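You operate a simulated robot arm through the tools that you are given. There is no shell and no other tool. Be economical: measure what you need, move in short steps, check, and stop when the job is done.

You run a simulated two-armed robot. Do the job below in one go: nothing can be reset, and whatever is moved stays where it is left.

JOB
Take the dish cloth from the hob worktop and lay it out flat on the oven worktop.

Only the result counts: the job must be done as asked and must still hold three seconds after the hand-in. Knocking over, shifting, dropping, spilling or breaking anything else fails it. Flat cloth is picked up by pressing the open fingertips on it (5 to 10 N) and closing them slowly along it; thin cloth reads only 2 to 8 mm in the jaws.

ROBOT AND FRAMES
Two 7-joint arms with two-finger parallel grippers on one trunk, on a base that drives. Base frame: it is fixed to the floor where the robot stands at the start and does not move with it; the origin is under the middle of the robot, x ahead of it, y to its left, z up. Lengths are in m, angles in degrees, forces in N, time in s.
The left shoulder is at the start at [0.05, 0.168, 1.107], the right one opposite. Places, roughly: oven worktop [0.7, 1.1, 0.9]. Payload 1.57 kg a hand.
The tool frame of a hand sits at the grasp point between the pads (the TCP): z along the fingers, y along the line on which they close. The tips reach 0.03 m beyond it. The gripper opens to 0.08 m. The fingers are 0.017 m wide and 0.012 m thick; the gripper's body (0.04 by 0.082 m) begins 0.08 m behind the TCP.
Orientation is that of the tool frame in the base frame, as a unit quaternion [x, y, z, w]. With the fingers straight down and closing along the base's y, the tool's x points along the base's -x, its y along +y and its z along -z.

CONTROLS
- The arms move only by the tool play_rows. It takes "left_commands", "right_commands" or both (then of equal length, played together; a hand with none holds still); each is a list of rows, each a list of 3 entries, a list of its own where there are three numbers: the shift along the base's x, y, z in mm, then the turn, a rotation vector about the base's x, y, z in degrees, then the opening in per cent of the stroke, from 0 (shut) to 100 (fully open). In form: [[[dx, dy, dz], [ax, ay, az], hand], ...]. A call has 1 to 10 rows; each row is the pose to reach, as a shift and turn from the pose commanded when the call began. A row lasts 0.2 s, in which the tool goes at most 0.05 m and 8.6 degrees; a call with a longer step from one row to the next is refused whole, and so is a gripper value outside its range. Where a pose cannot be reached the arm comes as near as it can. A force on the tool above 40 N (or 10 N above the force at the start of the call, whichever is more), or a blocked arm, ends the call early, and 0.2 s more pass. Each finger travels about 0.045 m/s and halts on what it meets, pressing with about 25 N; the grip force reading is that of the motor and also rises with nothing between the fingers. The clock runs only during rows and for 0.2 s after the last one: add rows that repeat a pose to give the fingers time. The reply holds the time, the measured pose of the TCP, the force on the tool along the base axes, the opening and the grip force, in the units named above and with some noise, with the torque about the TCP (base axes, N m) and any sound that the robot's microphone picked up, and new pictures: "show" is both (left out), scene, wrist or none (wrist: the cameras of the hands that moved).
- Cameras (640 x 400 px; columns grow to the right, rows downward): "scene" is now at [0.1174, 0.0407, 1.3103]; the picture's right is [0.46, -0.89, 0.00], its down [-0.55, -0.29, -0.79] and it looks along [0.70, 0.36, -0.62] (base axes); focal length 274 px, centre (320, 200). "left" rides on the left gripper at [0.072, 0.007, -0.122] in its tool frame; the picture's right is [-0.09, 1.00, 0.00], its down [-0.84, -0.08, -0.54] and it looks along [-0.54, -0.05, 0.84] (tool axes); focal length 238 px, centre (320, 200). "right" rides on the right gripper at [0.072, -0.007, -0.122] in its tool frame; the picture's right is [0.09, 1.00, 0.00], its down [-0.84, 0.08, -0.54] and it looks along [-0.54, 0.05, 0.84] (tool axes); focal length 238 px, centre (320, 200). There is no depth. A picture from a camera that has moved, and an enlarged one, comes with that camera's place and axes in the base frame and with its lens.
- lift_body(by): slides the trunk up (or, below 0, down) by that many m; the arms and the scene camera ride with it, the base frame stays. It gives what a move gives, with no picture.
- roll_base(legs): drives the robot by 1 to 6 legs, each [ahead, left, turn to the left] in m, m and degrees, along the robot's own axes; the way and the turn of a leg run together, so that a leg with both is an arc; at most 1.5 m and 180 degrees a leg. The arms and the cameras ride along, it lands a little off, and it stops where it bumps. It gives what a move gives, and a new picture of the scene camera.
- head_to(pan, tilt): turns the head with the scene camera to pan (to the left, within 80 degrees either way) and tilt (down, from -29 to 69), counted from straight ahead of the robot. It gives what a move gives, and a new picture of the scene camera.
- inspect(camera, box): a new picture of the part [left, top, right, bottom] of that camera's present view, enlarged. It takes no simulated time.
- hand_in(): hands the job in; it is judged then, once.

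Work in short steps. Places have to be worked out from the pictures, the camera data and where the tool is seen: move nearer, look again, correct. Check each grasp and each placing, and mend what went wrong. You have 120 turns and 260 pictures in all, those below and enlarged ones among them. Open the grippers and draw the arms clear of the work before you hand the job in, unless the task says otherwise; then end with one line.

The tools are called after "Emit:" by a JSON object that holds its "method" and its "body". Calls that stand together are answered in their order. play_rows: Moves the arms, as the interface text tells. Its arguments: {"type":"object","properties":{"left_commands":{"type":"array"},"right_commands":{"type":"array"},"show":{"type":"string","enum":["both","scene","wrist","none"]}},"required":[]} The other tools are called the same way: lift_body (by) slides the trunk up or down; roll_base (legs) drives the base; head_to (pan, tilt) turns the head that bears the scene camera; inspect (camera, box) takes an enlarged picture of a part of a camera's view; hand_in () hands the job in.

At the start:

```text
time_s: 0.0
left_eef_pos: [0.2944, 0.3284, 1.1312]
left_ee_rot: [0.001, 1.0, 0.0, 0.001]
left_wrist_force: [0.7, 0.7, 0.4]
left_torque: [-0.03, -0.02, 0.01]
left_gripper_width: 0.0799
left_grip_force: 0.0
right_eef_pos: [0.4067, -0.0572, 1.0767]
right_ee_rot: [0.0, 1.0, 0.0, 0.0]
right_wrist_force: [-0.1, 0.3, 0.6]
right_torque: [0.0, 0.0, -0.01]
right_gripper_width: 0.0797
right_grip_force: 0.1
trunk travel left (down, up): [-0.275, 0.168]
robot x, y, heading: [0.0012, 0.0007, 0.2]
head pan, tilt: [27.6, 38.2]
```

scene: 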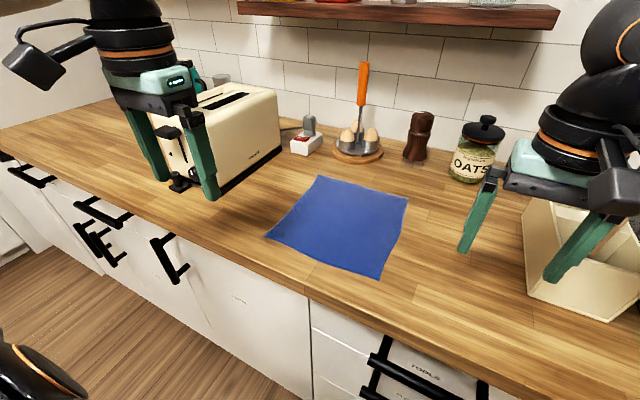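
right: 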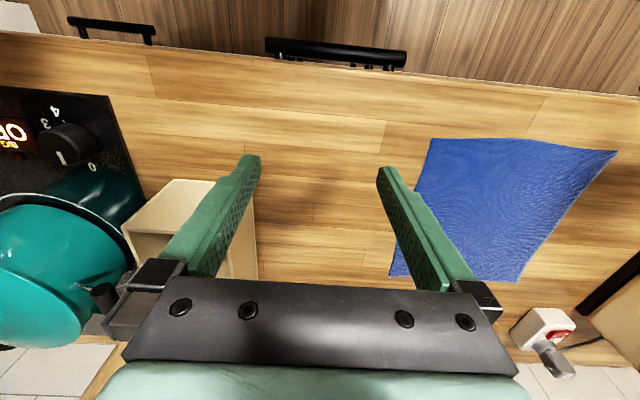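
left: 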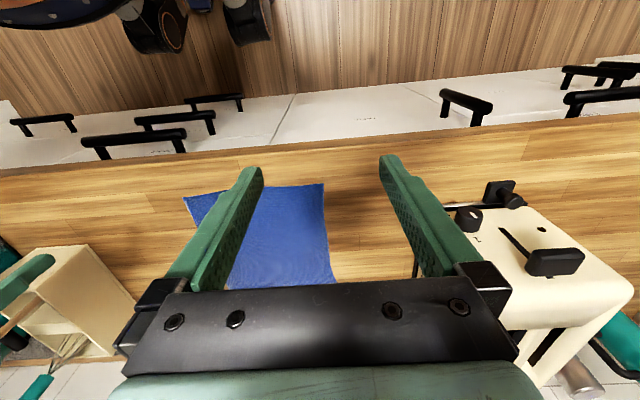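

The cloth is on the worktop, spanning about x 0.45–0.74, y 0.08–0.355. First I look left to find the oven worktop.

Emit:
{"method": "head_to", "body": {"pan": 65, "tilt": 35}}

```text
time_s: 1.0
left_eef_pos: [0.2958, 0.3277, 1.1319]
left_ee_rot: [0.0, 1.0, -0.001, 0.0]
left_wrist_force: [0.4, 0.2, -0.4]
left_torque: [0.04, -0.02, 0.01]
left_gripper_width: 0.0801
left_grip_force: 0.0
right_eef_pos: [0.4063, -0.0574, 1.0773]
right_ee_rot: [0.0, 1.0, 0.0, 0.0]
right_wrist_force: [-0.2, 0.1, 0.8]
right_torque: [0.0, -0.02, -0.02]
right_gripper_width: 0.0801
right_grip_force: 0.0
trunk travel left (down, up): [-0.275, 0.168]
robot x, y, heading: [0.0013, 0.0014, 0.1]
head pan, tilt: [65.0, 35.0]
camera scene: at [0.0783, 0.0805, 1.3151], right [0.91, -0.42, 0.0], down [-0.24, -0.52, -0.82], along [0.35, 0.74, -0.57], focal length 274 px, centre (320, 200)
```

scene: 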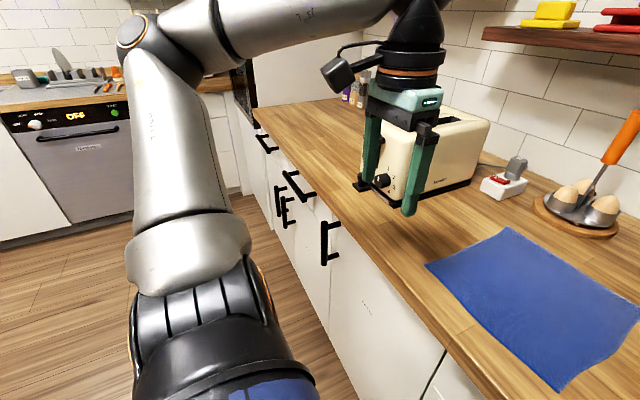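

The worktop continues left behind the toaster. I drive 0.215 m to the left so I am centred on the cloth, then look again.

Emit:
{"method": "roll_base", "body": {"legs": [[0, 0.215, 0]]}}

Emit:
{"method": "head_to", "body": {"pan": 45, "tilt": 30}}

```text
time_s: 2.7
left_eef_pos: [0.2938, 0.5417, 1.13]
left_ee_rot: [-0.002, 1.0, 0.0, 0.0]
left_wrist_force: [-0.3, 0.2, -0.1]
left_torque: [-0.02, 0.01, 0.01]
left_gripper_width: 0.0801
left_grip_force: 0.0
right_eef_pos: [0.4076, 0.1557, 1.0771]
right_ee_rot: [0.0, 1.0, 0.0, 0.0]
right_wrist_force: [0.1, 1.0, 0.2]
right_torque: [-0.03, -0.01, -0.01]
right_gripper_width: 0.0796
right_grip_force: 0.0
trunk travel left (down, up): [-0.275, 0.168]
robot x, y, heading: [0.0002, 0.2135, 0.4]
head pan, tilt: [65.0, 35.0]
camera scene: at [0.0779, 0.2927, 1.315], right [0.91, -0.42, 0.0], down [-0.24, -0.52, -0.82], along [0.34, 0.74, -0.57], focal length 274 px, centre (320, 200)
```

scene: 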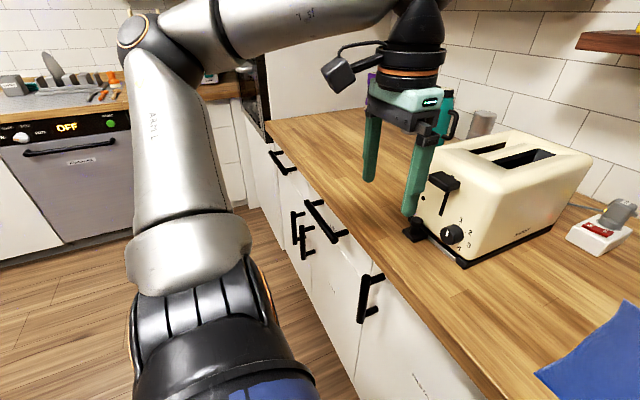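

```text
time_s: 3.5
left_eef_pos: [0.295, 0.5403, 1.1307]
left_ee_rot: [-0.001, 1.0, -0.001, 0.001]
left_wrist_force: [-1.0, 0.1, 0.1]
left_torque: [0.05, 0.01, 0.02]
left_gripper_width: 0.08
left_grip_force: 0.0
right_eef_pos: [0.4062, 0.1548, 1.0765]
right_ee_rot: [-0.001, 1.0, 0.0, 0.0]
right_wrist_force: [-0.7, -0.4, 0.1]
right_torque: [-0.01, -0.01, 0.01]
right_gripper_width: 0.0801
right_grip_force: 0.1
trunk travel left (down, up): [-0.275, 0.168]
robot x, y, heading: [0.002, 0.2115, -0.1]
head pan, tilt: [45.0, 30.0]
camera scene: at [0.1046, 0.2763, 1.3229], right [0.71, -0.71, 0.0], down [-0.35, -0.35, -0.87], along [0.61, 0.61, -0.5], focal length 274 px, centre (320, 200)
```

scene: 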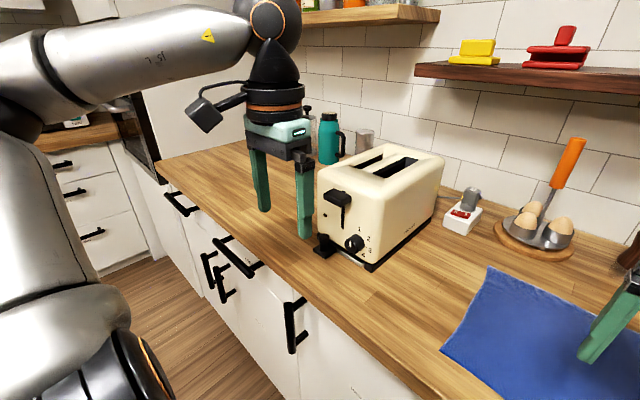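

The oven worktop is the free stretch from the toaster's left (y≈0.72) to the tall unit, with a teal bottle at about (0.93,1.04). I bring both hands above the cloth's two near corners (right ≈(0.455,0.083), left ≈(0.447,0.349)).

Emit:
{"method": "play_rows", "body": {"left_commands": [[[0, -42, 0], [0, 0, 0], 90], [[0, -84, 0], [0, 0, 0], 80], [[0, -126, 0], [0, 0, 0], 70], [[0, -168, 0], [0, 0, 0], 60], [[0, -210, 0], [0, 0, 0], 50], [[32, -210, -32], [0, 0, 0], 40], [[64, -210, -64], [0, 0, 0], 40], [[96, -210, -96], [0, 0, 0], 40], [[128, -210, -128], [0, 0, 0], 40], [[160, -210, -160], [0, 0, 0], 40]], "right_commands": [[[7, -5, -10], [0, 0, 0], 90], [[14, -10, -20], [0, 0, 0], 80], [[21, -15, -30], [0, 0, 0], 70], [[28, -20, -40], [0, 0, 0], 60], [[35, -25, -50], [0, 0, 0], 50], [[42, -30, -62], [0, 0, 0], 40], [[49, -35, -74], [0, 0, 0], 40], [[56, -40, -86], [0, 0, 0], 40], [[62, -45, -98], [0, 0, 0], 40], [[69, -50, -107], [0, 0, 0], 40]]}}

Emit:
{"method": "head_to", "body": {"pan": 0, "tilt": 55}}

```text
time_s: 5.7
left_eef_pos: [0.4404, 0.3494, 0.9738]
left_ee_rot: [-0.002, 1.0, 0.0, 0.001]
left_wrist_force: [0.1, -0.8, 0.1]
left_torque: [0.01, 0.02, -0.01]
left_gripper_width: 0.0319
left_grip_force: 0.0
left hand out of reach, approached as far as the arm can: row 9, 10
right_eef_pos: [0.4757, 0.1053, 0.9694]
right_ee_rot: [0.0, 1.0, 0.0, 0.0]
right_wrist_force: [0.8, 0.5, -0.2]
right_torque: [0.0, 0.0, -0.01]
right_gripper_width: 0.0323
right_grip_force: 0.1
trunk travel left (down, up): [-0.275, 0.168]
robot x, y, heading: [-0.0008, 0.2116, 0.3]
head pan, tilt: [45.0, 30.0]
camera scene: at [0.1051, 0.2763, 1.3228], right [0.71, -0.71, 0.0], down [-0.35, -0.35, -0.87], along [0.61, 0.61, -0.5], focal length 274 px, centre (320, 200)
camera right: at [0.4038, 0.0987, 1.0923], right [-0.09, 1.0, 0.0], down [0.84, 0.08, 0.54], along [0.54, 0.05, -0.84], focal length 238 px, centre (320, 200)
camera left: at [0.3703, 0.3571, 1.0958], right [0.09, 1.0, 0.0], down [0.84, -0.08, 0.54], along [0.54, -0.05, -0.84], focal length 238 px, centre (320, 200)
```

scene: 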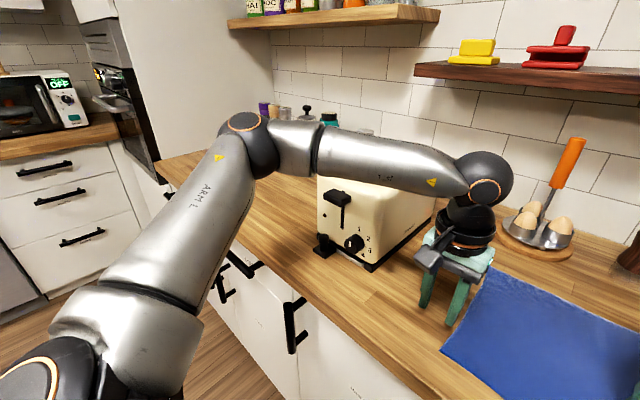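
right: 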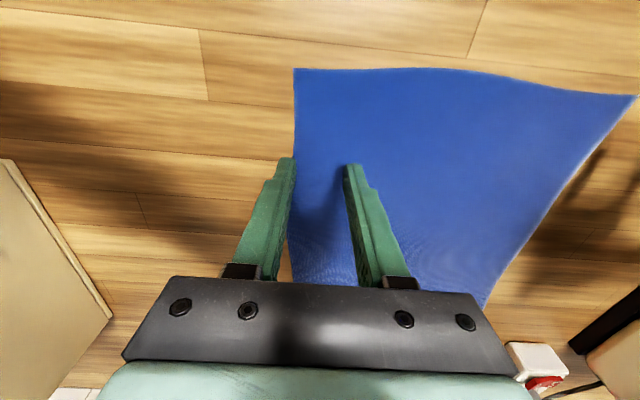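
left: 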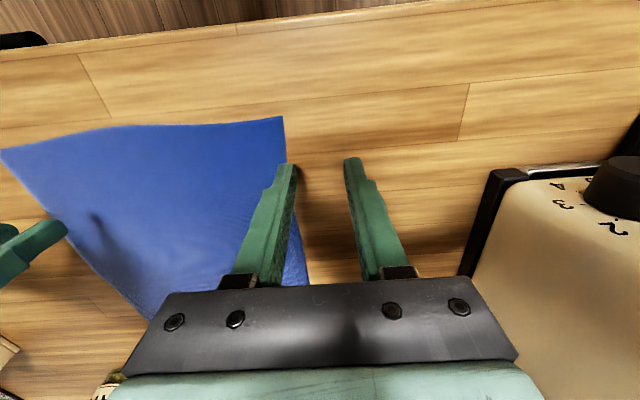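

```text
time_s: 6.8
left_eef_pos: [0.4402, 0.3501, 0.974]
left_ee_rot: [-0.001, 1.0, -0.001, 0.0]
left_wrist_force: [0.7, 0.3, 0.4]
left_torque: [0.03, 0.01, 0.01]
left_gripper_width: 0.0318
left_grip_force: 0.1
right_eef_pos: [0.4739, 0.105, 0.9702]
right_ee_rot: [0.0, 1.0, 0.0, 0.001]
right_wrist_force: [0.2, -0.6, 0.1]
right_torque: [0.02, 0.03, -0.03]
right_gripper_width: 0.0321
right_grip_force: 0.2
trunk travel left (down, up): [-0.275, 0.168]
robot x, y, heading: [-0.0012, 0.214, 0.2]
head pan, tilt: [0.0, 55.0]
camera scene: at [0.1129, 0.2123, 1.2869], right [0.0, -1.0, 0.0], down [-0.82, 0.0, -0.57], along [0.57, 0.0, -0.82], focal length 274 px, centre (320, 200)
```

scene: 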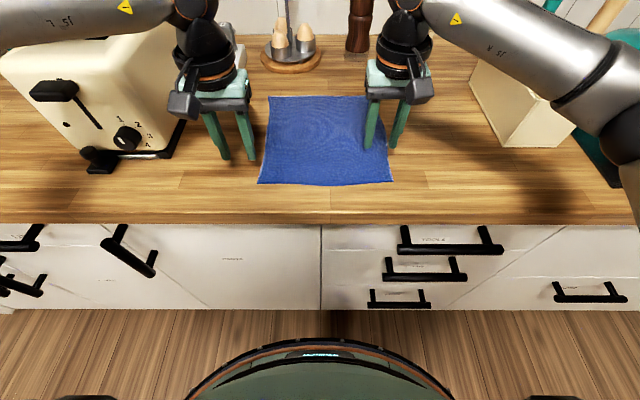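

Cloth near corners refined: (0.45,0.335) and (0.45,0.068). The left arm can't reach that far inward, so I shift the base 6 cm to the right.

Emit:
{"method": "roll_base", "body": {"legs": [[0, -0.06, 0]]}}

```text
time_s: 7.8
left_eef_pos: [0.4411, 0.2905, 0.9754]
left_ee_rot: [-0.002, 1.0, 0.0, 0.0]
left_wrist_force: [-0.1, 0.1, -0.3]
left_torque: [0.03, 0.01, -0.01]
left_gripper_width: 0.0321
left_grip_force: 0.1
right_eef_pos: [0.4742, 0.0471, 0.9693]
right_ee_rot: [-0.002, 1.0, 0.001, 0.0]
right_wrist_force: [0.1, -0.5, -0.1]
right_torque: [0.0, 0.01, 0.02]
right_gripper_width: 0.0323
right_grip_force: 0.0
trunk travel left (down, up): [-0.275, 0.168]
robot x, y, heading: [-0.0037, 0.1501, 0.2]
head pan, tilt: [0.0, 55.0]
camera scene: at [0.113, 0.1535, 1.2868], right [0.0, -1.0, 0.0], down [-0.82, 0.0, -0.57], along [0.57, 0.0, -0.82], focal length 274 px, centre (320, 200)
```

scene: 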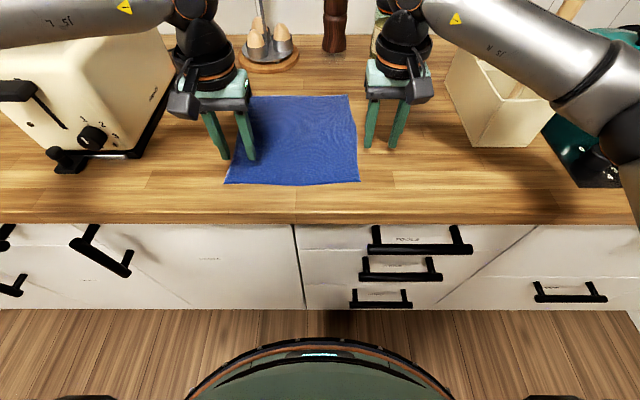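

Corners read as (0.45,0.342) and (0.45,0.076). I move both hands above their corners, inset about 2 cm, and lower to z≈0.93.

Emit:
{"method": "play_rows", "body": {"left_commands": [[[5, 16, -10], [0, 0, 0], 40], [[10, 32, -25], [0, 0, 0], 40], [[14, 46, -40], [0, 0, 0], 40], [[14, 46, -40], [0, 0, 0], 40]], "right_commands": [[[-2, 16, -10], [0, 0, 0], 40], [[-4, 32, -25], [0, 0, 0], 40], [[-5, 48, -40], [0, 0, 0], 40], [[-5, 48, -40], [0, 0, 0], 40]]}}

```text
time_s: 8.7
left_eef_pos: [0.4565, 0.3352, 0.9417]
left_ee_rot: [0.0, 1.0, -0.004, 0.007]
left_wrist_force: [-1.7, -1.7, 14.8]
left_torque: [-0.35, 0.12, -0.01]
left_gripper_width: 0.0329
left_grip_force: 0.8
right_eef_pos: [0.4717, 0.0933, 0.9413]
right_ee_rot: [0.0, 1.0, 0.005, 0.011]
right_wrist_force: [-0.4, -1.1, 13.9]
right_torque: [0.19, 0.06, 0.02]
right_gripper_width: 0.0304
right_grip_force: 0.0
trunk travel left (down, up): [-0.275, 0.168]
robot x, y, heading: [0.001, 0.153, -0.1]
head pan, tilt: [0.0, 55.0]
stopped in row 4 (right hand): the force on the tool passed its limit (the readings are from after the stop); the commanded pose is now the measured one
camera scene: at [0.1106, 0.1535, 1.2873], right [0.0, -1.0, 0.0], down [-0.82, 0.0, -0.58], along [0.58, 0.0, -0.82], focal length 274 px, centre (320, 200)
camera right: at [0.3979, 0.0868, 1.0626], right [-0.09, 1.0, 0.01], down [0.83, 0.07, 0.56], along [0.56, 0.06, -0.83], focal length 238 px, centre (320, 200)
camera left: at [0.3834, 0.3439, 1.0619], right [0.09, 1.0, -0.01], down [0.83, -0.07, 0.55], along [0.55, -0.06, -0.83], focal length 238 px, centre (320, 200)
```

scene: 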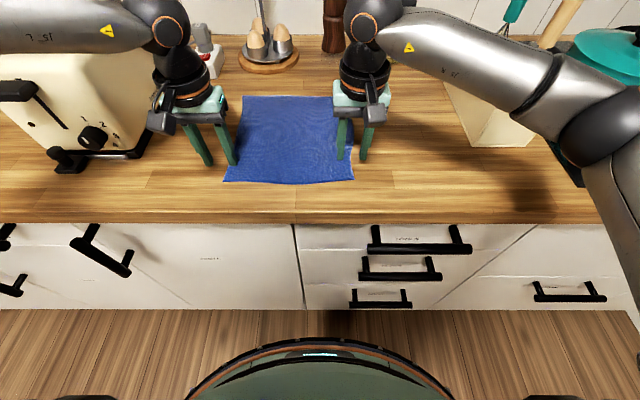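
right: 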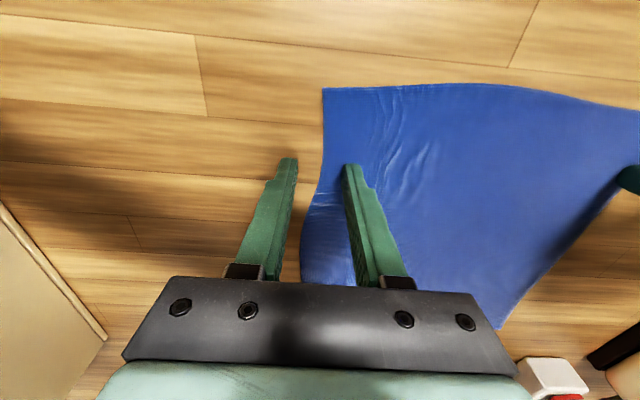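
left: 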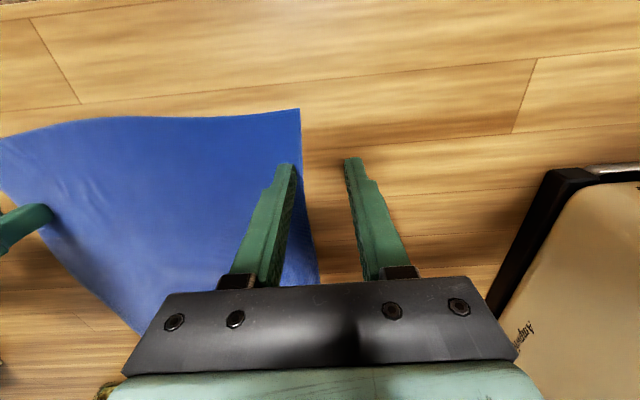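

Contact came at z≈0.941, so the surface is at ≈0.911 under the tips; recomputed near corners: left (0.417,0.327), right (0.421,0.092). I rise and move both hands inward and slightly nearer the edge.

Emit:
{"method": "play_rows", "body": {"left_commands": [[[0, 0, 15], [0, 0, 0], 40], [[-7, -18, 20], [0, 0, 0], 40], [[-14, -35, 20], [0, 0, 0], 40], [[-14, -35, 20], [0, 0, 0], 40]], "right_commands": [[[0, 0, 15], [0, 0, 0], 40], [[-15, 12, 20], [0, 0, 0], 40], [[-30, 25, 20], [0, 0, 0], 40], [[-30, 25, 20], [0, 0, 0], 40]], "show": "wrist"}}

```text
time_s: 9.7
left_eef_pos: [0.4434, 0.3015, 0.9573]
left_ee_rot: [0.0, 1.0, -0.003, 0.003]
left_wrist_force: [-0.7, -0.3, 0.0]
left_torque: [-0.02, -0.03, 0.0]
left_gripper_width: 0.0321
left_grip_force: 0.0
right_eef_pos: [0.4433, 0.1192, 0.9576]
right_ee_rot: [0.001, 1.0, 0.004, 0.006]
right_wrist_force: [-0.4, 0.6, 0.1]
right_torque: [-0.01, -0.01, 0.01]
right_gripper_width: 0.032
right_grip_force: 0.0
trunk travel left (down, up): [-0.275, 0.168]
robot x, y, heading: [0.0006, 0.1469, 0.3]
head pan, tilt: [0.0, 55.0]
camera right: at [0.3696, 0.1111, 1.0795], right [-0.09, 1.0, 0.01], down [0.83, 0.07, 0.55], along [0.55, 0.05, -0.83], focal length 238 px, centre (320, 200)
camera left: at [0.3712, 0.3097, 1.0791], right [0.09, 1.0, -0.01], down [0.83, -0.07, 0.55], along [0.55, -0.05, -0.84], focal length 238 px, centre (320, 200)
```

right: 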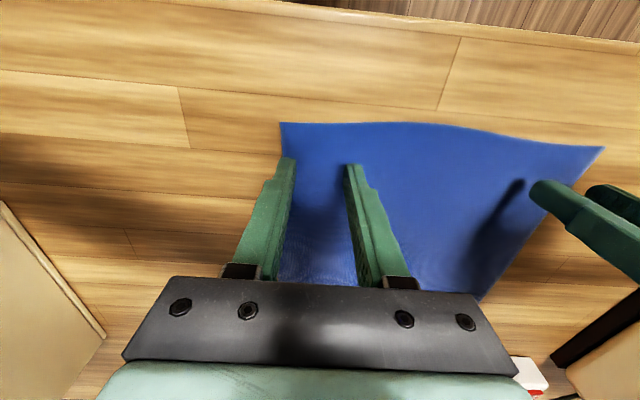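
left: 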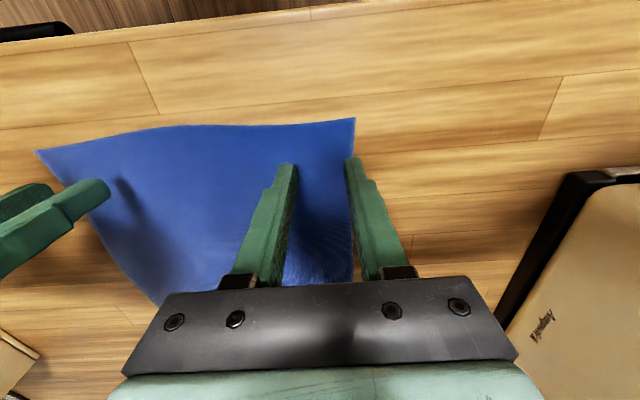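

Fingertips straddle cloth just inside each corner. I nudge 5 mm inward and descend to gentle contact.

Emit:
{"method": "play_rows", "body": {"left_commands": [[[0, -6, -8], [0, 0, 0], 40], [[0, -6, -14], [0, 0, 0], 40], [[0, -6, -18], [0, 0, 0], 40], [[0, -6, -21], [0, 0, 0], 40], [[0, -6, -21], [0, 0, 0], 40]], "right_commands": [[[0, 5, -8], [0, 0, 0], 40], [[0, 5, -14], [0, 0, 0], 40], [[0, 5, -18], [0, 0, 0], 40], [[0, 5, -21], [0, 0, 0], 40], [[0, 5, -21], [0, 0, 0], 40]], "show": "wrist"}}

```text
time_s: 10.9
left_eef_pos: [0.443, 0.2952, 0.9424]
left_ee_rot: [-0.001, 1.0, -0.004, 0.008]
left_wrist_force: [5.2, 1.3, 22.4]
left_torque: [0.4, -0.06, -0.12]
left_gripper_width: 0.0319
left_grip_force: 0.0
right_eef_pos: [0.4415, 0.1252, 0.9417]
right_ee_rot: [0.002, 1.0, 0.005, 0.012]
right_wrist_force: [-0.3, -2.4, 34.1]
right_torque: [-0.75, 0.19, -0.03]
right_gripper_width: 0.0327
right_grip_force: 0.5
trunk travel left (down, up): [-0.275, 0.168]
robot x, y, heading: [-0.0025, 0.1553, 0.1]
head pan, tilt: [0.0, 55.0]
camera right: at [0.3676, 0.1171, 1.0627], right [-0.09, 1.0, 0.01], down [0.82, 0.07, 0.56], along [0.56, 0.06, -0.83], focal length 238 px, centre (320, 200)
camera left: at [0.3689, 0.3038, 1.0621], right [0.09, 1.0, -0.01], down [0.83, -0.07, 0.56], along [0.55, -0.06, -0.83], focal length 238 px, centre (320, 200)
```

right: 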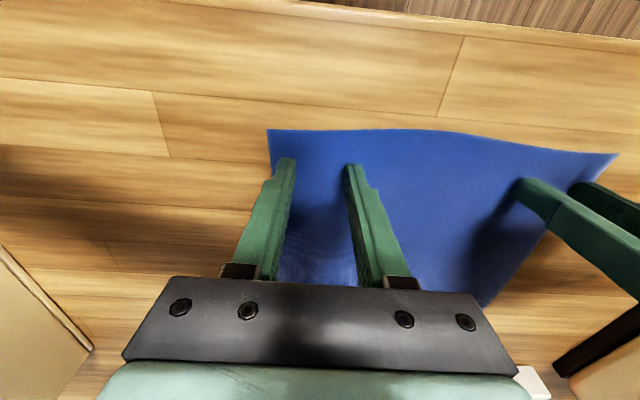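
left: 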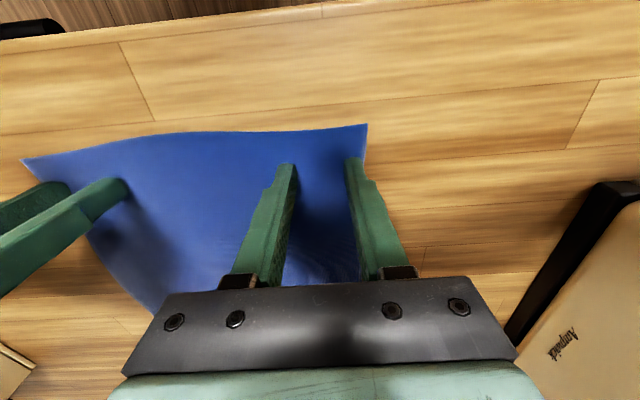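

Contact made but too hard (22 and 34 N). I back off a few mm.

Emit:
{"method": "play_rows", "body": {"left_commands": [[[0, 0, 2], [0, 0, 0], 40], [[0, 0, 2], [0, 0, 0], 40]], "right_commands": [[[0, 0, 3.5], [0, 0, 0], 40], [[0, 0, 3.5], [0, 0, 0], 40]], "show": "none"}}

```text
time_s: 11.5
left_eef_pos: [0.4424, 0.2967, 0.9408]
left_ee_rot: [-0.001, 1.0, -0.003, 0.007]
left_wrist_force: [5.5, 2.0, 28.6]
left_torque: [0.5, 0.0, -0.12]
left_gripper_width: 0.0322
left_grip_force: 0.2
right_eef_pos: [0.4423, 0.1245, 0.9416]
right_ee_rot: [0.002, 1.0, 0.004, 0.01]
right_wrist_force: [5.6, -0.9, 19.9]
right_torque: [-0.4, -0.03, 0.11]
right_gripper_width: 0.032
right_grip_force: 0.2
trunk travel left (down, up): [-0.275, 0.168]
robot x, y, heading: [-0.0018, 0.1558, -0.4]
head pan, tilt: [0.0, 55.0]
```

Still 29/20 N; backing off further.

Emit:
{"method": "play_rows", "body": {"left_commands": [[[0, 0, 4], [0, 0, 0], 40], [[0, 0, 4], [0, 0, 0], 40]], "right_commands": [[[0, 0, 2], [0, 0, 0], 40], [[0, 0, 2], [0, 0, 0], 40]], "show": "none"}}

```text
time_s: 12.1
left_eef_pos: [0.4411, 0.2953, 0.941]
left_ee_rot: [-0.001, 1.0, -0.002, 0.002]
left_wrist_force: [2.0, -0.6, 11.5]
left_torque: [0.11, -0.04, 0.01]
left_gripper_width: 0.032
left_grip_force: 0.0
right_eef_pos: [0.441, 0.1248, 0.9421]
right_ee_rot: [0.001, 1.0, 0.003, 0.008]
right_wrist_force: [1.9, 1.2, 11.0]
right_torque: [-0.12, -0.02, 0.02]
right_gripper_width: 0.0318
right_grip_force: 0.0
trunk travel left (down, up): [-0.275, 0.168]
robot x, y, heading: [-0.0, 0.1514, 0.0]
head pan, tilt: [0.0, 55.0]
```

About 11 N each; I ease a millimetre and close slowly on the cloth.

Emit:
{"method": "play_rows", "body": {"left_commands": [[[0, 0, 1], [0, 0, 0], 36], [[0, 0, 1], [0, 0, 0], 32], [[0, 0, 1], [0, 0, 0], 28], [[0, 0, 1], [0, 0, 0], 24], [[0, 0, 1], [0, 0, 0], 20], [[0, 0, 1], [0, 0, 0], 15], [[0, 0, 1], [0, 0, 0], 10], [[0, 0, 1], [0, 0, 0], 5], [[0, 0, 1], [0, 0, 0], 0], [[0, 0, 1], [0, 0, 0], 0]], "right_commands": [[[0, 0, 0.5], [0, 0, 0], 36], [[0, 0, 0.5], [0, 0, 0], 32], [[0, 0, 0.5], [0, 0, 0], 28], [[0, 0, 0.5], [0, 0, 0], 24], [[0, 0, 0.5], [0, 0, 0], 20], [[0, 0, 0.5], [0, 0, 0], 15], [[0, 0, 0.5], [0, 0, 0], 10], [[0, 0, 0.5], [0, 0, 0], 5], [[0, 0, 0.5], [0, 0, 0], 0], [[0, 0, 0.5], [0, 0, 0], 0]], "show": "wrist"}}

```text
time_s: 14.3
left_eef_pos: [0.4428, 0.2947, 0.9432]
left_ee_rot: [-0.001, 1.0, -0.003, 0.003]
left_wrist_force: [-0.3, 0.9, 0.2]
left_torque: [0.02, 0.02, -0.04]
left_gripper_width: 0.0
left_grip_force: 21.0
right_eef_pos: [0.4437, 0.1247, 0.9427]
right_ee_rot: [0.002, 1.0, 0.003, 0.007]
right_wrist_force: [0.7, -0.1, -0.2]
right_torque: [0.01, 0.02, 0.01]
right_gripper_width: 0.0001
right_grip_force: 21.4
trunk travel left (down, up): [-0.275, 0.168]
robot x, y, heading: [0.0005, 0.1514, 0.1]
head pan, tilt: [0.0, 55.0]
camera right: at [0.3696, 0.117, 1.0642], right [-0.09, 1.0, 0.01], down [0.83, 0.07, 0.55], along [0.55, 0.05, -0.83], focal length 238 px, centre (320, 200)
camera left: at [0.3708, 0.3032, 1.0646], right [0.09, 1.0, -0.01], down [0.83, -0.07, 0.55], along [0.55, -0.05, -0.84], focal length 238 px, centre (320, 200)
```

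right: 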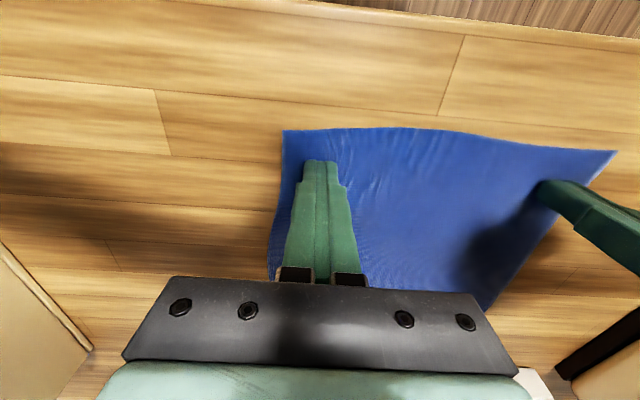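
left: 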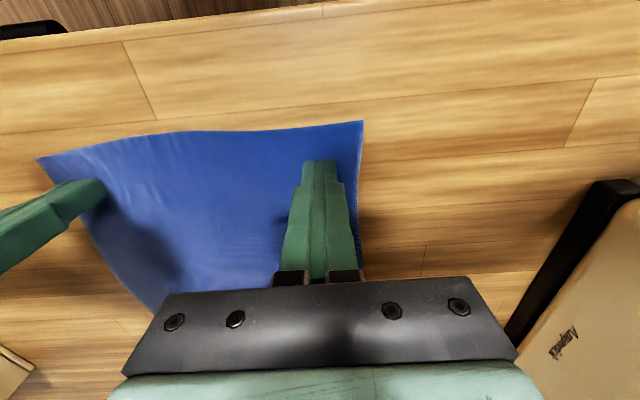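

Both closed empty — the contact force vanished while closing. I raise a little, reopen, and press again a bit deeper.

Emit:
{"method": "play_rows", "body": {"left_commands": [[[0, 0, 10], [0, 0, 0], 0], [[0, 0, 10], [0, 0, 0], 20], [[0, 0, 10], [0, 0, 0], 40], [[0, 0, 10], [0, 0, 0], 40], [[0, 0, 4], [0, 0, 0], 40], [[0, 0, 0], [0, 0, 0], 40], [[0, 0, -2], [0, 0, 0], 40], [[0, 0, -2], [0, 0, 0], 40]], "right_commands": [[[0, 0, 10], [0, 0, 0], 0], [[0, 0, 10], [0, 0, 0], 20], [[0, 0, 10], [0, 0, 0], 40], [[0, 0, 10], [0, 0, 0], 40], [[0, 0, 4], [0, 0, 0], 40], [[0, 0, 0], [0, 0, 0], 40], [[0, 0, -2], [0, 0, 0], 40], [[0, 0, -2], [0, 0, 0], 40]], "show": "wrist"}}

```text
time_s: 16.1
left_eef_pos: [0.4432, 0.295, 0.9426]
left_ee_rot: [0.0, 1.0, -0.003, 0.005]
left_wrist_force: [1.6, 0.1, 2.3]
left_torque: [0.07, 0.0, 0.02]
left_gripper_width: 0.0322
left_grip_force: 0.4
right_eef_pos: [0.4419, 0.1257, 0.9425]
right_ee_rot: [0.002, 1.0, 0.003, 0.008]
right_wrist_force: [0.2, -1.6, 6.5]
right_torque: [-0.12, 0.0, 0.01]
right_gripper_width: 0.0321
right_grip_force: 0.3
trunk travel left (down, up): [-0.275, 0.168]
robot x, y, heading: [0.0008, 0.1525, -0.1]
head pan, tilt: [0.0, 55.0]
camera right: at [0.3692, 0.1172, 1.0634], right [-0.09, 1.0, 0.01], down [0.83, 0.07, 0.56], along [0.55, 0.05, -0.83], focal length 238 px, centre (320, 200)
camera left: at [0.37, 0.3034, 1.0629], right [0.09, 1.0, -0.01], down [0.83, -0.07, 0.55], along [0.55, -0.05, -0.84], focal length 238 px, centre (320, 200)
```

right: 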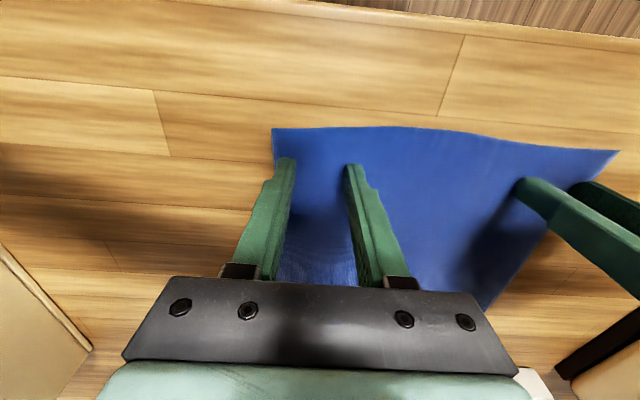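
left: 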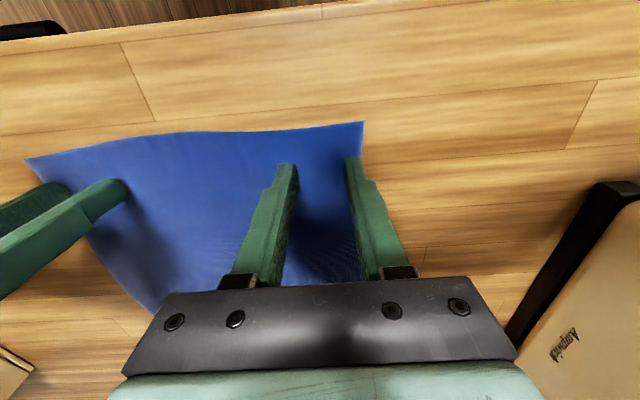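

Forces are 2 and 6.5 N now. I press slightly more and close halfway, checking force.

Emit:
{"method": "play_rows", "body": {"left_commands": [[[0, 0, -2], [0, 0, 0], 40], [[0, 0, -2.5], [0, 0, 0], 38], [[0, 0, -2.5], [0, 0, 0], 34], [[0, 0, -2.5], [0, 0, 0], 30], [[0, 0, -2.5], [0, 0, 0], 26], [[0, 0, -2.5], [0, 0, 0], 22], [[0, 0, -2.5], [0, 0, 0], 18]], "right_commands": [[[0, 0, -1.5], [0, 0, 0], 40], [[0, 0, -1.5], [0, 0, 0], 38], [[0, 0, -1.5], [0, 0, 0], 34], [[0, 0, -1.5], [0, 0, 0], 30], [[0, 0, -1.5], [0, 0, 0], 26], [[0, 0, -1.5], [0, 0, 0], 22], [[0, 0, -1.5], [0, 0, 0], 18]], "show": "wrist"}}

```text
time_s: 17.7
left_eef_pos: [0.4399, 0.2959, 0.9418]
left_ee_rot: [-0.001, 1.0, -0.004, 0.007]
left_wrist_force: [1.8, 1.6, 25.6]
left_torque: [0.15, 0.12, -0.05]
left_gripper_width: 0.0141
left_grip_force: 0.0
right_eef_pos: [0.4409, 0.1242, 0.9428]
right_ee_rot: [0.0, 1.0, 0.005, 0.009]
right_wrist_force: [2.0, -3.0, 24.4]
right_torque: [-0.36, 0.11, 0.05]
right_gripper_width: 0.0152
right_grip_force: 0.4
trunk travel left (down, up): [-0.275, 0.168]
robot x, y, heading: [-0.001, 0.1539, 0.0]
head pan, tilt: [0.0, 55.0]
camera right: at [0.3674, 0.1171, 1.063], right [-0.09, 1.0, 0.01], down [0.83, 0.07, 0.56], along [0.56, 0.06, -0.83], focal length 238 px, centre (320, 200)
camera left: at [0.3681, 0.3033, 1.0623], right [0.09, 1.0, -0.01], down [0.83, -0.07, 0.55], along [0.55, -0.06, -0.83], focal length 238 px, centre (320, 200)
```

right: 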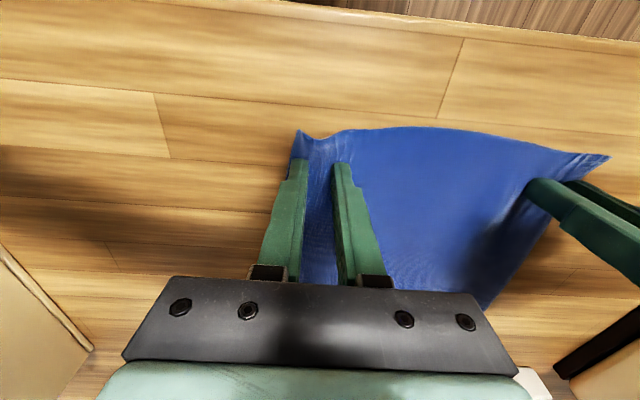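
left: 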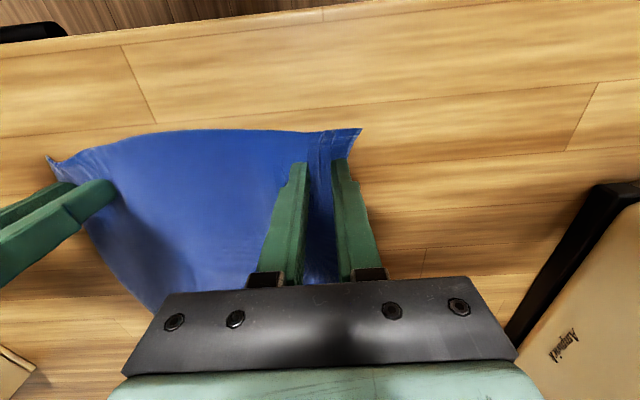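

The cloth bunches between the fingers; force is a bit high, so I ease slightly while finishing the closing.

Emit:
{"method": "play_rows", "body": {"left_commands": [[[0, 0, 1], [0, 0, 0], 15], [[0, 0, 2], [0, 0, 0], 12], [[0, 0, 2], [0, 0, 0], 9], [[0, 0, 2], [0, 0, 0], 6], [[0, 0, 2], [0, 0, 0], 3], [[0, 0, 2], [0, 0, 0], 0], [[0, 0, 2], [0, 0, 0], 0], [[0, 0, 2], [0, 0, 0], 0]], "right_commands": [[[0, 0, 1], [0, 0, 0], 15], [[0, 0, 2], [0, 0, 0], 12], [[0, 0, 2], [0, 0, 0], 9], [[0, 0, 2], [0, 0, 0], 6], [[0, 0, 2], [0, 0, 0], 3], [[0, 0, 2], [0, 0, 0], 0], [[0, 0, 2], [0, 0, 0], 0], [[0, 0, 2], [0, 0, 0], 0]], "show": "wrist"}}

```text
time_s: 19.5
left_eef_pos: [0.4402, 0.2953, 0.9419]
left_ee_rot: [-0.001, 1.0, -0.003, 0.004]
left_wrist_force: [-0.9, 0.1, 6.4]
left_torque: [0.01, 0.04, -0.01]
left_gripper_width: 0.0001
left_grip_force: 21.2
right_eef_pos: [0.4414, 0.1233, 0.9413]
right_ee_rot: [0.001, 1.0, 0.004, 0.009]
right_wrist_force: [-1.4, -5.2, 21.6]
right_torque: [-0.21, 0.17, 0.02]
right_gripper_width: 0.0
right_grip_force: 22.0
trunk travel left (down, up): [-0.275, 0.168]
robot x, y, heading: [-0.0014, 0.1503, 0.1]
head pan, tilt: [0.0, 55.0]
camera right: at [0.3676, 0.1162, 1.0632], right [-0.09, 1.0, 0.01], down [0.83, 0.07, 0.56], along [0.55, 0.06, -0.83], focal length 238 px, centre (320, 200)
camera left: at [0.369, 0.3033, 1.0629], right [0.09, 1.0, 0.0], down [0.83, -0.07, 0.55], along [0.55, -0.05, -0.84], focal length 238 px, centre (320, 200)
```

right: 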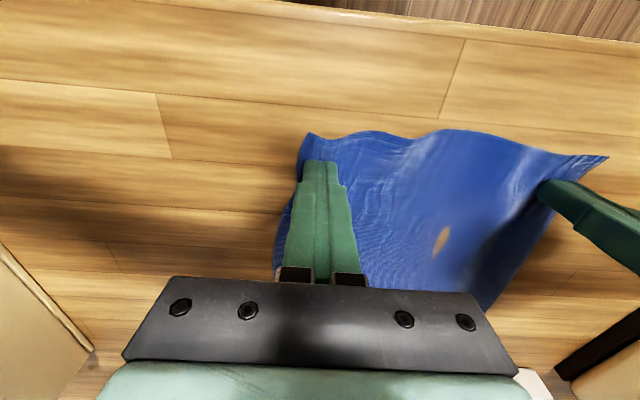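
left: 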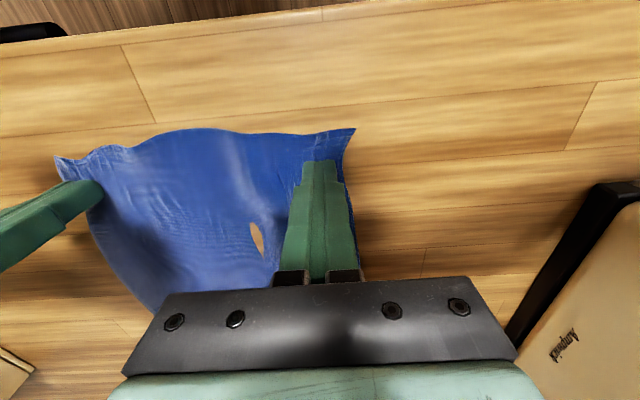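

Jaws read 0, so the cloth slipped out again. I raise both, look at the cloth, and retry one hand at a time with a wider opening and steady force.

Emit:
{"method": "play_rows", "body": {"left_commands": [[[0, 0, 20], [0, 0, 0], 0], [[0, 0, 40], [0, 0, 0], 20], [[0, 0, 40], [0, 0, 0], 50], [[0, 0, 40], [0, 0, 0], 60]], "right_commands": [[[0, 0, 15], [0, 0, 0], 0], [[0, 8, 15], [0, 0, 0], 20], [[0, 8, 15], [0, 0, 0], 50], [[0, 8, 15], [0, 0, 0], 60]], "show": "both"}}

```text
time_s: 20.5
left_eef_pos: [0.444, 0.2967, 0.9809]
left_ee_rot: [-0.001, 1.0, -0.003, 0.003]
left_wrist_force: [-0.1, -0.2, 0.0]
left_torque: [-0.01, 0.02, 0.0]
left_gripper_width: 0.0478
left_grip_force: 0.0
right_eef_pos: [0.4432, 0.1314, 0.9557]
right_ee_rot: [0.0, 1.0, 0.004, 0.007]
right_wrist_force: [0.4, 0.8, 0.4]
right_torque: [-0.03, -0.01, 0.01]
right_gripper_width: 0.0477
right_grip_force: 0.1
trunk travel left (down, up): [-0.275, 0.168]
robot x, y, heading: [0.0002, 0.153, 0.2]
head pan, tilt: [0.0, 55.0]
camera scene: at [0.113, 0.1539, 1.2868], right [0.0, -1.0, 0.0], down [-0.82, 0.0, -0.57], along [0.57, 0.0, -0.82], focal length 274 px, centre (320, 200)
camera right: at [0.37, 0.1249, 1.0774], right [-0.09, 1.0, 0.01], down [0.83, 0.07, 0.55], along [0.55, 0.05, -0.83], focal length 238 px, centre (320, 200)
camera left: at [0.3712, 0.3046, 1.1018], right [0.09, 1.0, -0.01], down [0.83, -0.07, 0.55], along [0.55, -0.05, -0.84], focal length 238 px, centre (320, 200)
```

scene: 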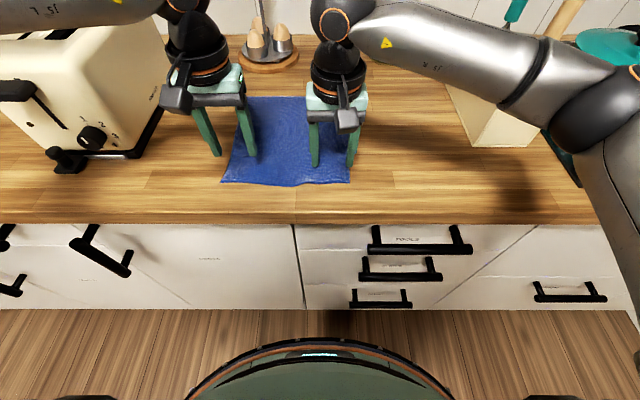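
right: 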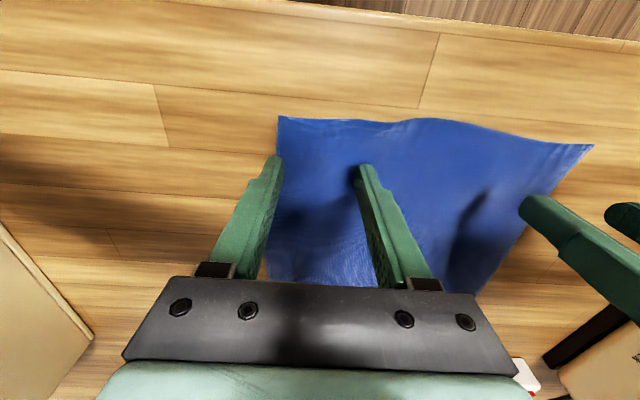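
left: 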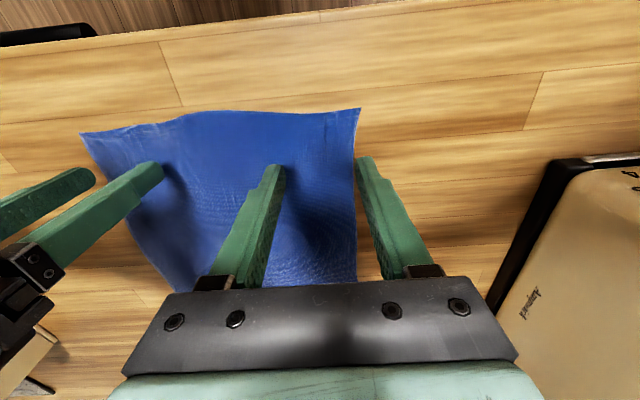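

The cloth is still fine. Right hand: 7 mm further in, then down to light contact.

Emit:
{"method": "play_rows", "body": {"right_commands": [[[0, 7, -5], [0, 0, 0], 60], [[0, 7, -10], [0, 0, 0], 60], [[0, 7, -13], [0, 0, 0], 60], [[0, 7, -14], [0, 0, 0], 60], [[0, 7, -14], [0, 0, 0], 60]], "show": "none"}}

```text
time_s: 21.7
left_eef_pos: [0.4431, 0.2969, 0.9804]
left_ee_rot: [-0.002, 1.0, -0.003, 0.003]
left_wrist_force: [-0.1, -0.3, -0.2]
left_torque: [0.04, 0.01, 0.02]
left_gripper_width: 0.0477
left_grip_force: 0.1
right_eef_pos: [0.4435, 0.1388, 0.9415]
right_ee_rot: [0.0, 1.0, 0.003, 0.007]
right_wrist_force: [0.4, 0.1, 3.2]
right_torque: [-0.08, 0.0, -0.01]
right_gripper_width: 0.0477
right_grip_force: 0.0
trunk travel left (down, up): [-0.275, 0.168]
robot x, y, heading: [-0.0008, 0.1521, 0.3]
head pan, tilt: [0.0, 55.0]
```

Light touch at 3 N. I press 1 mm more and close partway.

Emit:
{"method": "play_rows", "body": {"right_commands": [[[0, 0, -1], [0, 0, 0], 60], [[0, 0, -1], [0, 0, 0], 56], [[0, 0, -1], [0, 0, 0], 52], [[0, 0, -1], [0, 0, 0], 48], [[0, 0, -1], [0, 0, 0], 44], [[0, 0, -1], [0, 0, 0], 40]], "show": "wrist"}}

```text
time_s: 23.1
left_eef_pos: [0.4433, 0.2973, 0.9805]
left_ee_rot: [-0.001, 1.0, -0.004, 0.005]
left_wrist_force: [0.1, 0.0, -0.8]
left_torque: [0.01, -0.01, -0.04]
left_gripper_width: 0.048
left_grip_force: 0.0
right_eef_pos: [0.4419, 0.1389, 0.941]
right_ee_rot: [0.0, 1.0, 0.003, 0.008]
right_wrist_force: [0.5, -1.4, 11.5]
right_torque: [-0.25, 0.06, 0.02]
right_gripper_width: 0.0324
right_grip_force: 0.3
trunk travel left (down, up): [-0.275, 0.168]
robot x, y, heading: [0.0032, 0.1528, 0.0]
head pan, tilt: [0.0, 55.0]
camera right: at [0.3694, 0.1318, 1.0634], right [-0.09, 1.0, 0.01], down [0.83, 0.07, 0.56], along [0.55, 0.05, -0.83], focal length 238 px, centre (320, 200)
```

right: 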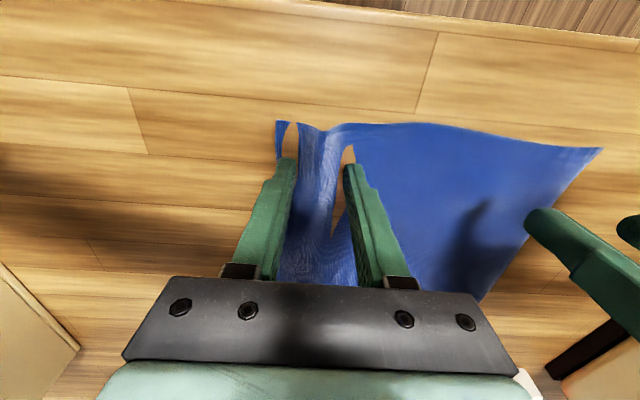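

At ~11 N a fold is rising between the fingers. I continue closing slowly at the same height.

Emit:
{"method": "play_rows", "body": {"right_commands": [[[0, 0, 0], [0, 0, 0], 36], [[0, 0, 0], [0, 0, 0], 32], [[0, 0, 0], [0, 0, 0], 28], [[0, 0, 0], [0, 0, 0], 24], [[0, 0, 0], [0, 0, 0], 20], [[0, 0, 0], [0, 0, 0], 16]], "show": "wrist"}}

```text
time_s: 24.5
left_eef_pos: [0.4427, 0.2966, 0.9798]
left_ee_rot: [0.0, 1.0, -0.003, 0.005]
left_wrist_force: [-0.4, 1.0, 0.6]
left_torque: [-0.01, 0.0, 0.03]
left_gripper_width: 0.048
left_grip_force: 0.1
right_eef_pos: [0.4437, 0.1389, 0.941]
right_ee_rot: [0.0, 1.0, 0.003, 0.008]
right_wrist_force: [0.3, 0.0, 12.1]
right_torque: [-0.11, 0.06, -0.01]
right_gripper_width: 0.0116
right_grip_force: 0.0
trunk travel left (down, up): [-0.275, 0.168]
robot x, y, heading: [0.002, 0.154, 0.1]
head pan, tilt: [0.0, 55.0]
camera right: at [0.3692, 0.1319, 1.0633], right [-0.09, 1.0, 0.01], down [0.83, 0.07, 0.56], along [0.55, 0.06, -0.83], focal length 238 px, centre (320, 200)
```

right: 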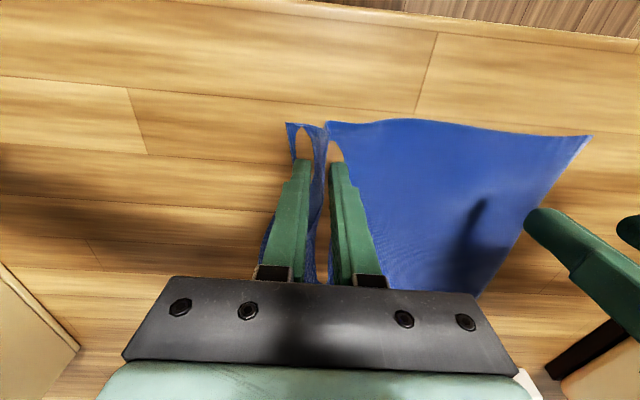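

The fold has formed. I close fully and hold.

Emit:
{"method": "play_rows", "body": {"right_commands": [[[0, 0, 0], [0, 0, 0], 12], [[0, 0, 0], [0, 0, 0], 8], [[0, 0, 0], [0, 0, 0], 4], [[0, 0, 0], [0, 0, 0], 0], [[0, 0, 0], [0, 0, 0], 0]], "show": "wrist"}}

```text
time_s: 25.7
left_eef_pos: [0.4426, 0.2957, 0.981]
left_ee_rot: [-0.001, 1.0, -0.004, 0.005]
left_wrist_force: [-1.9, -0.3, 0.4]
left_torque: [0.05, 0.03, 0.01]
left_gripper_width: 0.0479
left_grip_force: 0.0
right_eef_pos: [0.442, 0.1402, 0.9419]
right_ee_rot: [0.002, 1.0, 0.004, 0.009]
right_wrist_force: [0.2, -1.9, 12.8]
right_torque: [-0.12, 0.07, 0.05]
right_gripper_width: 0.0027
right_grip_force: 24.3
trunk travel left (down, up): [-0.275, 0.168]
robot x, y, heading: [-0.0001, 0.15, 0.0]
head pan, tilt: [0.0, 55.0]
camera right: at [0.3692, 0.1316, 1.0633], right [-0.09, 1.0, 0.01], down [0.83, 0.07, 0.56], along [0.55, 0.05, -0.83], focal length 238 px, centre (320, 200)
```

right: 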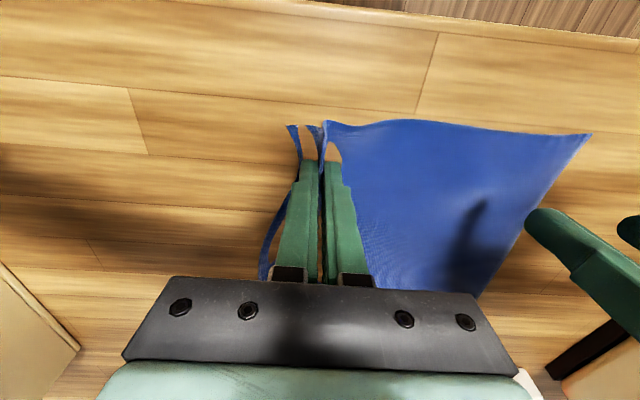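

Right reads 2.7 mm – cloth held. Now the left: move 12 mm inward and lower to just above contact.

Emit:
{"method": "play_rows", "body": {"left_commands": [[[0, -12, -10], [0, 0, 0], 60], [[0, -12, -22], [0, 0, 0], 60], [[0, -12, -32], [0, 0, 0], 60], [[0, -12, -37], [0, 0, 0], 60], [[0, -12, -37], [0, 0, 0], 60]], "show": "wrist"}}

```text
time_s: 26.9
left_eef_pos: [0.4385, 0.2923, 0.9457]
left_ee_rot: [-0.001, 1.0, -0.004, 0.005]
left_wrist_force: [0.9, -0.7, 0.4]
left_torque: [0.01, 0.0, -0.02]
left_gripper_width: 0.0478
left_grip_force: 0.0
left hand out of reach, approached as far as the arm can: row 1, 2, 3, 4, 5
right_eef_pos: [0.4418, 0.1394, 0.9419]
right_ee_rot: [0.0, 1.0, 0.005, 0.008]
right_wrist_force: [1.1, -1.3, 13.5]
right_torque: [-0.13, 0.03, 0.08]
right_gripper_width: 0.0026
right_grip_force: 23.8
trunk travel left (down, up): [-0.275, 0.168]
robot x, y, heading: [-0.0023, 0.1544, 0.0]
head pan, tilt: [0.0, 55.0]
camera left: at [0.3658, 0.2996, 1.0671], right [0.09, 1.0, -0.01], down [0.83, -0.07, 0.55], along [0.55, -0.06, -0.84], focal length 238 px, centre (320, 200)
```

left: 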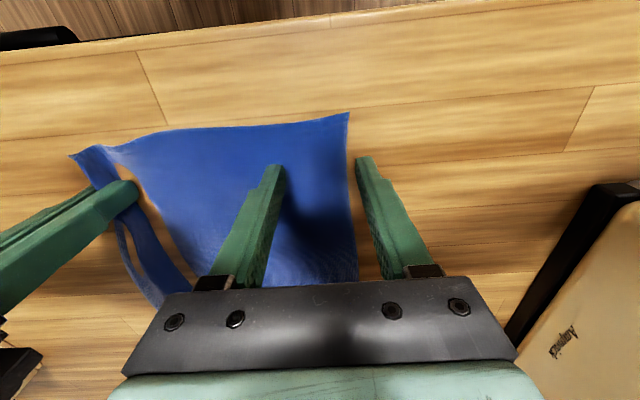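

The left arm is at its inward limit and its outer finger is off the cloth. I raise slightly and yaw the left tool −45°, so the jaws cross the corner, and test whether the reach improves.

Emit:
{"method": "play_rows", "body": {"left_commands": [[[0, -3, 8], [0, 0, -8], 60], [[0, -5, 8], [0, 0, -16], 60], [[0, -8, 8], [0, 0, -24], 60], [[0, -11, 8], [0, 0, -32], 60], [[0, -13, 8], [0, 0, -40], 60], [[0, -15, 8], [0, 0, -45], 60], [[0, -15, 8], [0, 0, -45], 60]], "show": "wrist"}}

```text
time_s: 28.5
left_eef_pos: [0.4309, 0.2857, 0.954]
left_ee_rot: [0.382, 0.924, -0.004, 0.002]
left_wrist_force: [-0.2, 0.2, -0.3]
left_torque: [0.0, 0.05, 0.0]
left_gripper_width: 0.0478
left_grip_force: 0.1
left hand out of reach, approached as far as the arm can: row 3, 4, 5, 6, 7
right_eef_pos: [0.4433, 0.1385, 0.9428]
right_ee_rot: [0.001, 1.0, 0.004, 0.008]
right_wrist_force: [1.3, -1.2, 13.4]
right_torque: [-0.08, 0.04, 0.01]
right_gripper_width: 0.0026
right_grip_force: 24.2
trunk travel left (down, up): [-0.275, 0.168]
robot x, y, heading: [-0.0018, 0.1531, 0.4]
head pan, tilt: [0.0, 55.0]
camera left: at [0.3857, 0.3434, 1.0759], right [0.77, 0.64, -0.01], down [0.54, -0.64, 0.55], along [0.35, -0.43, -0.83], focal length 238 px, centre (320, 200)
```

left: 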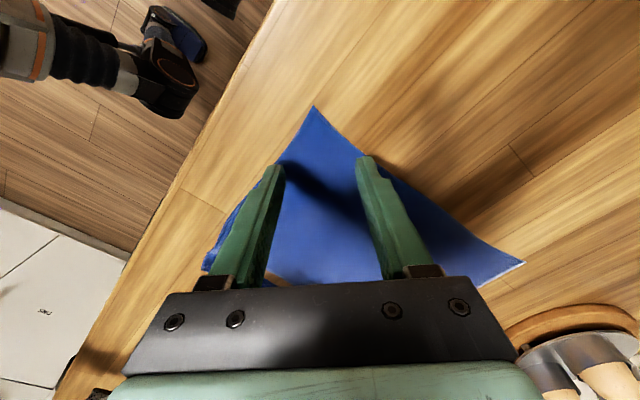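

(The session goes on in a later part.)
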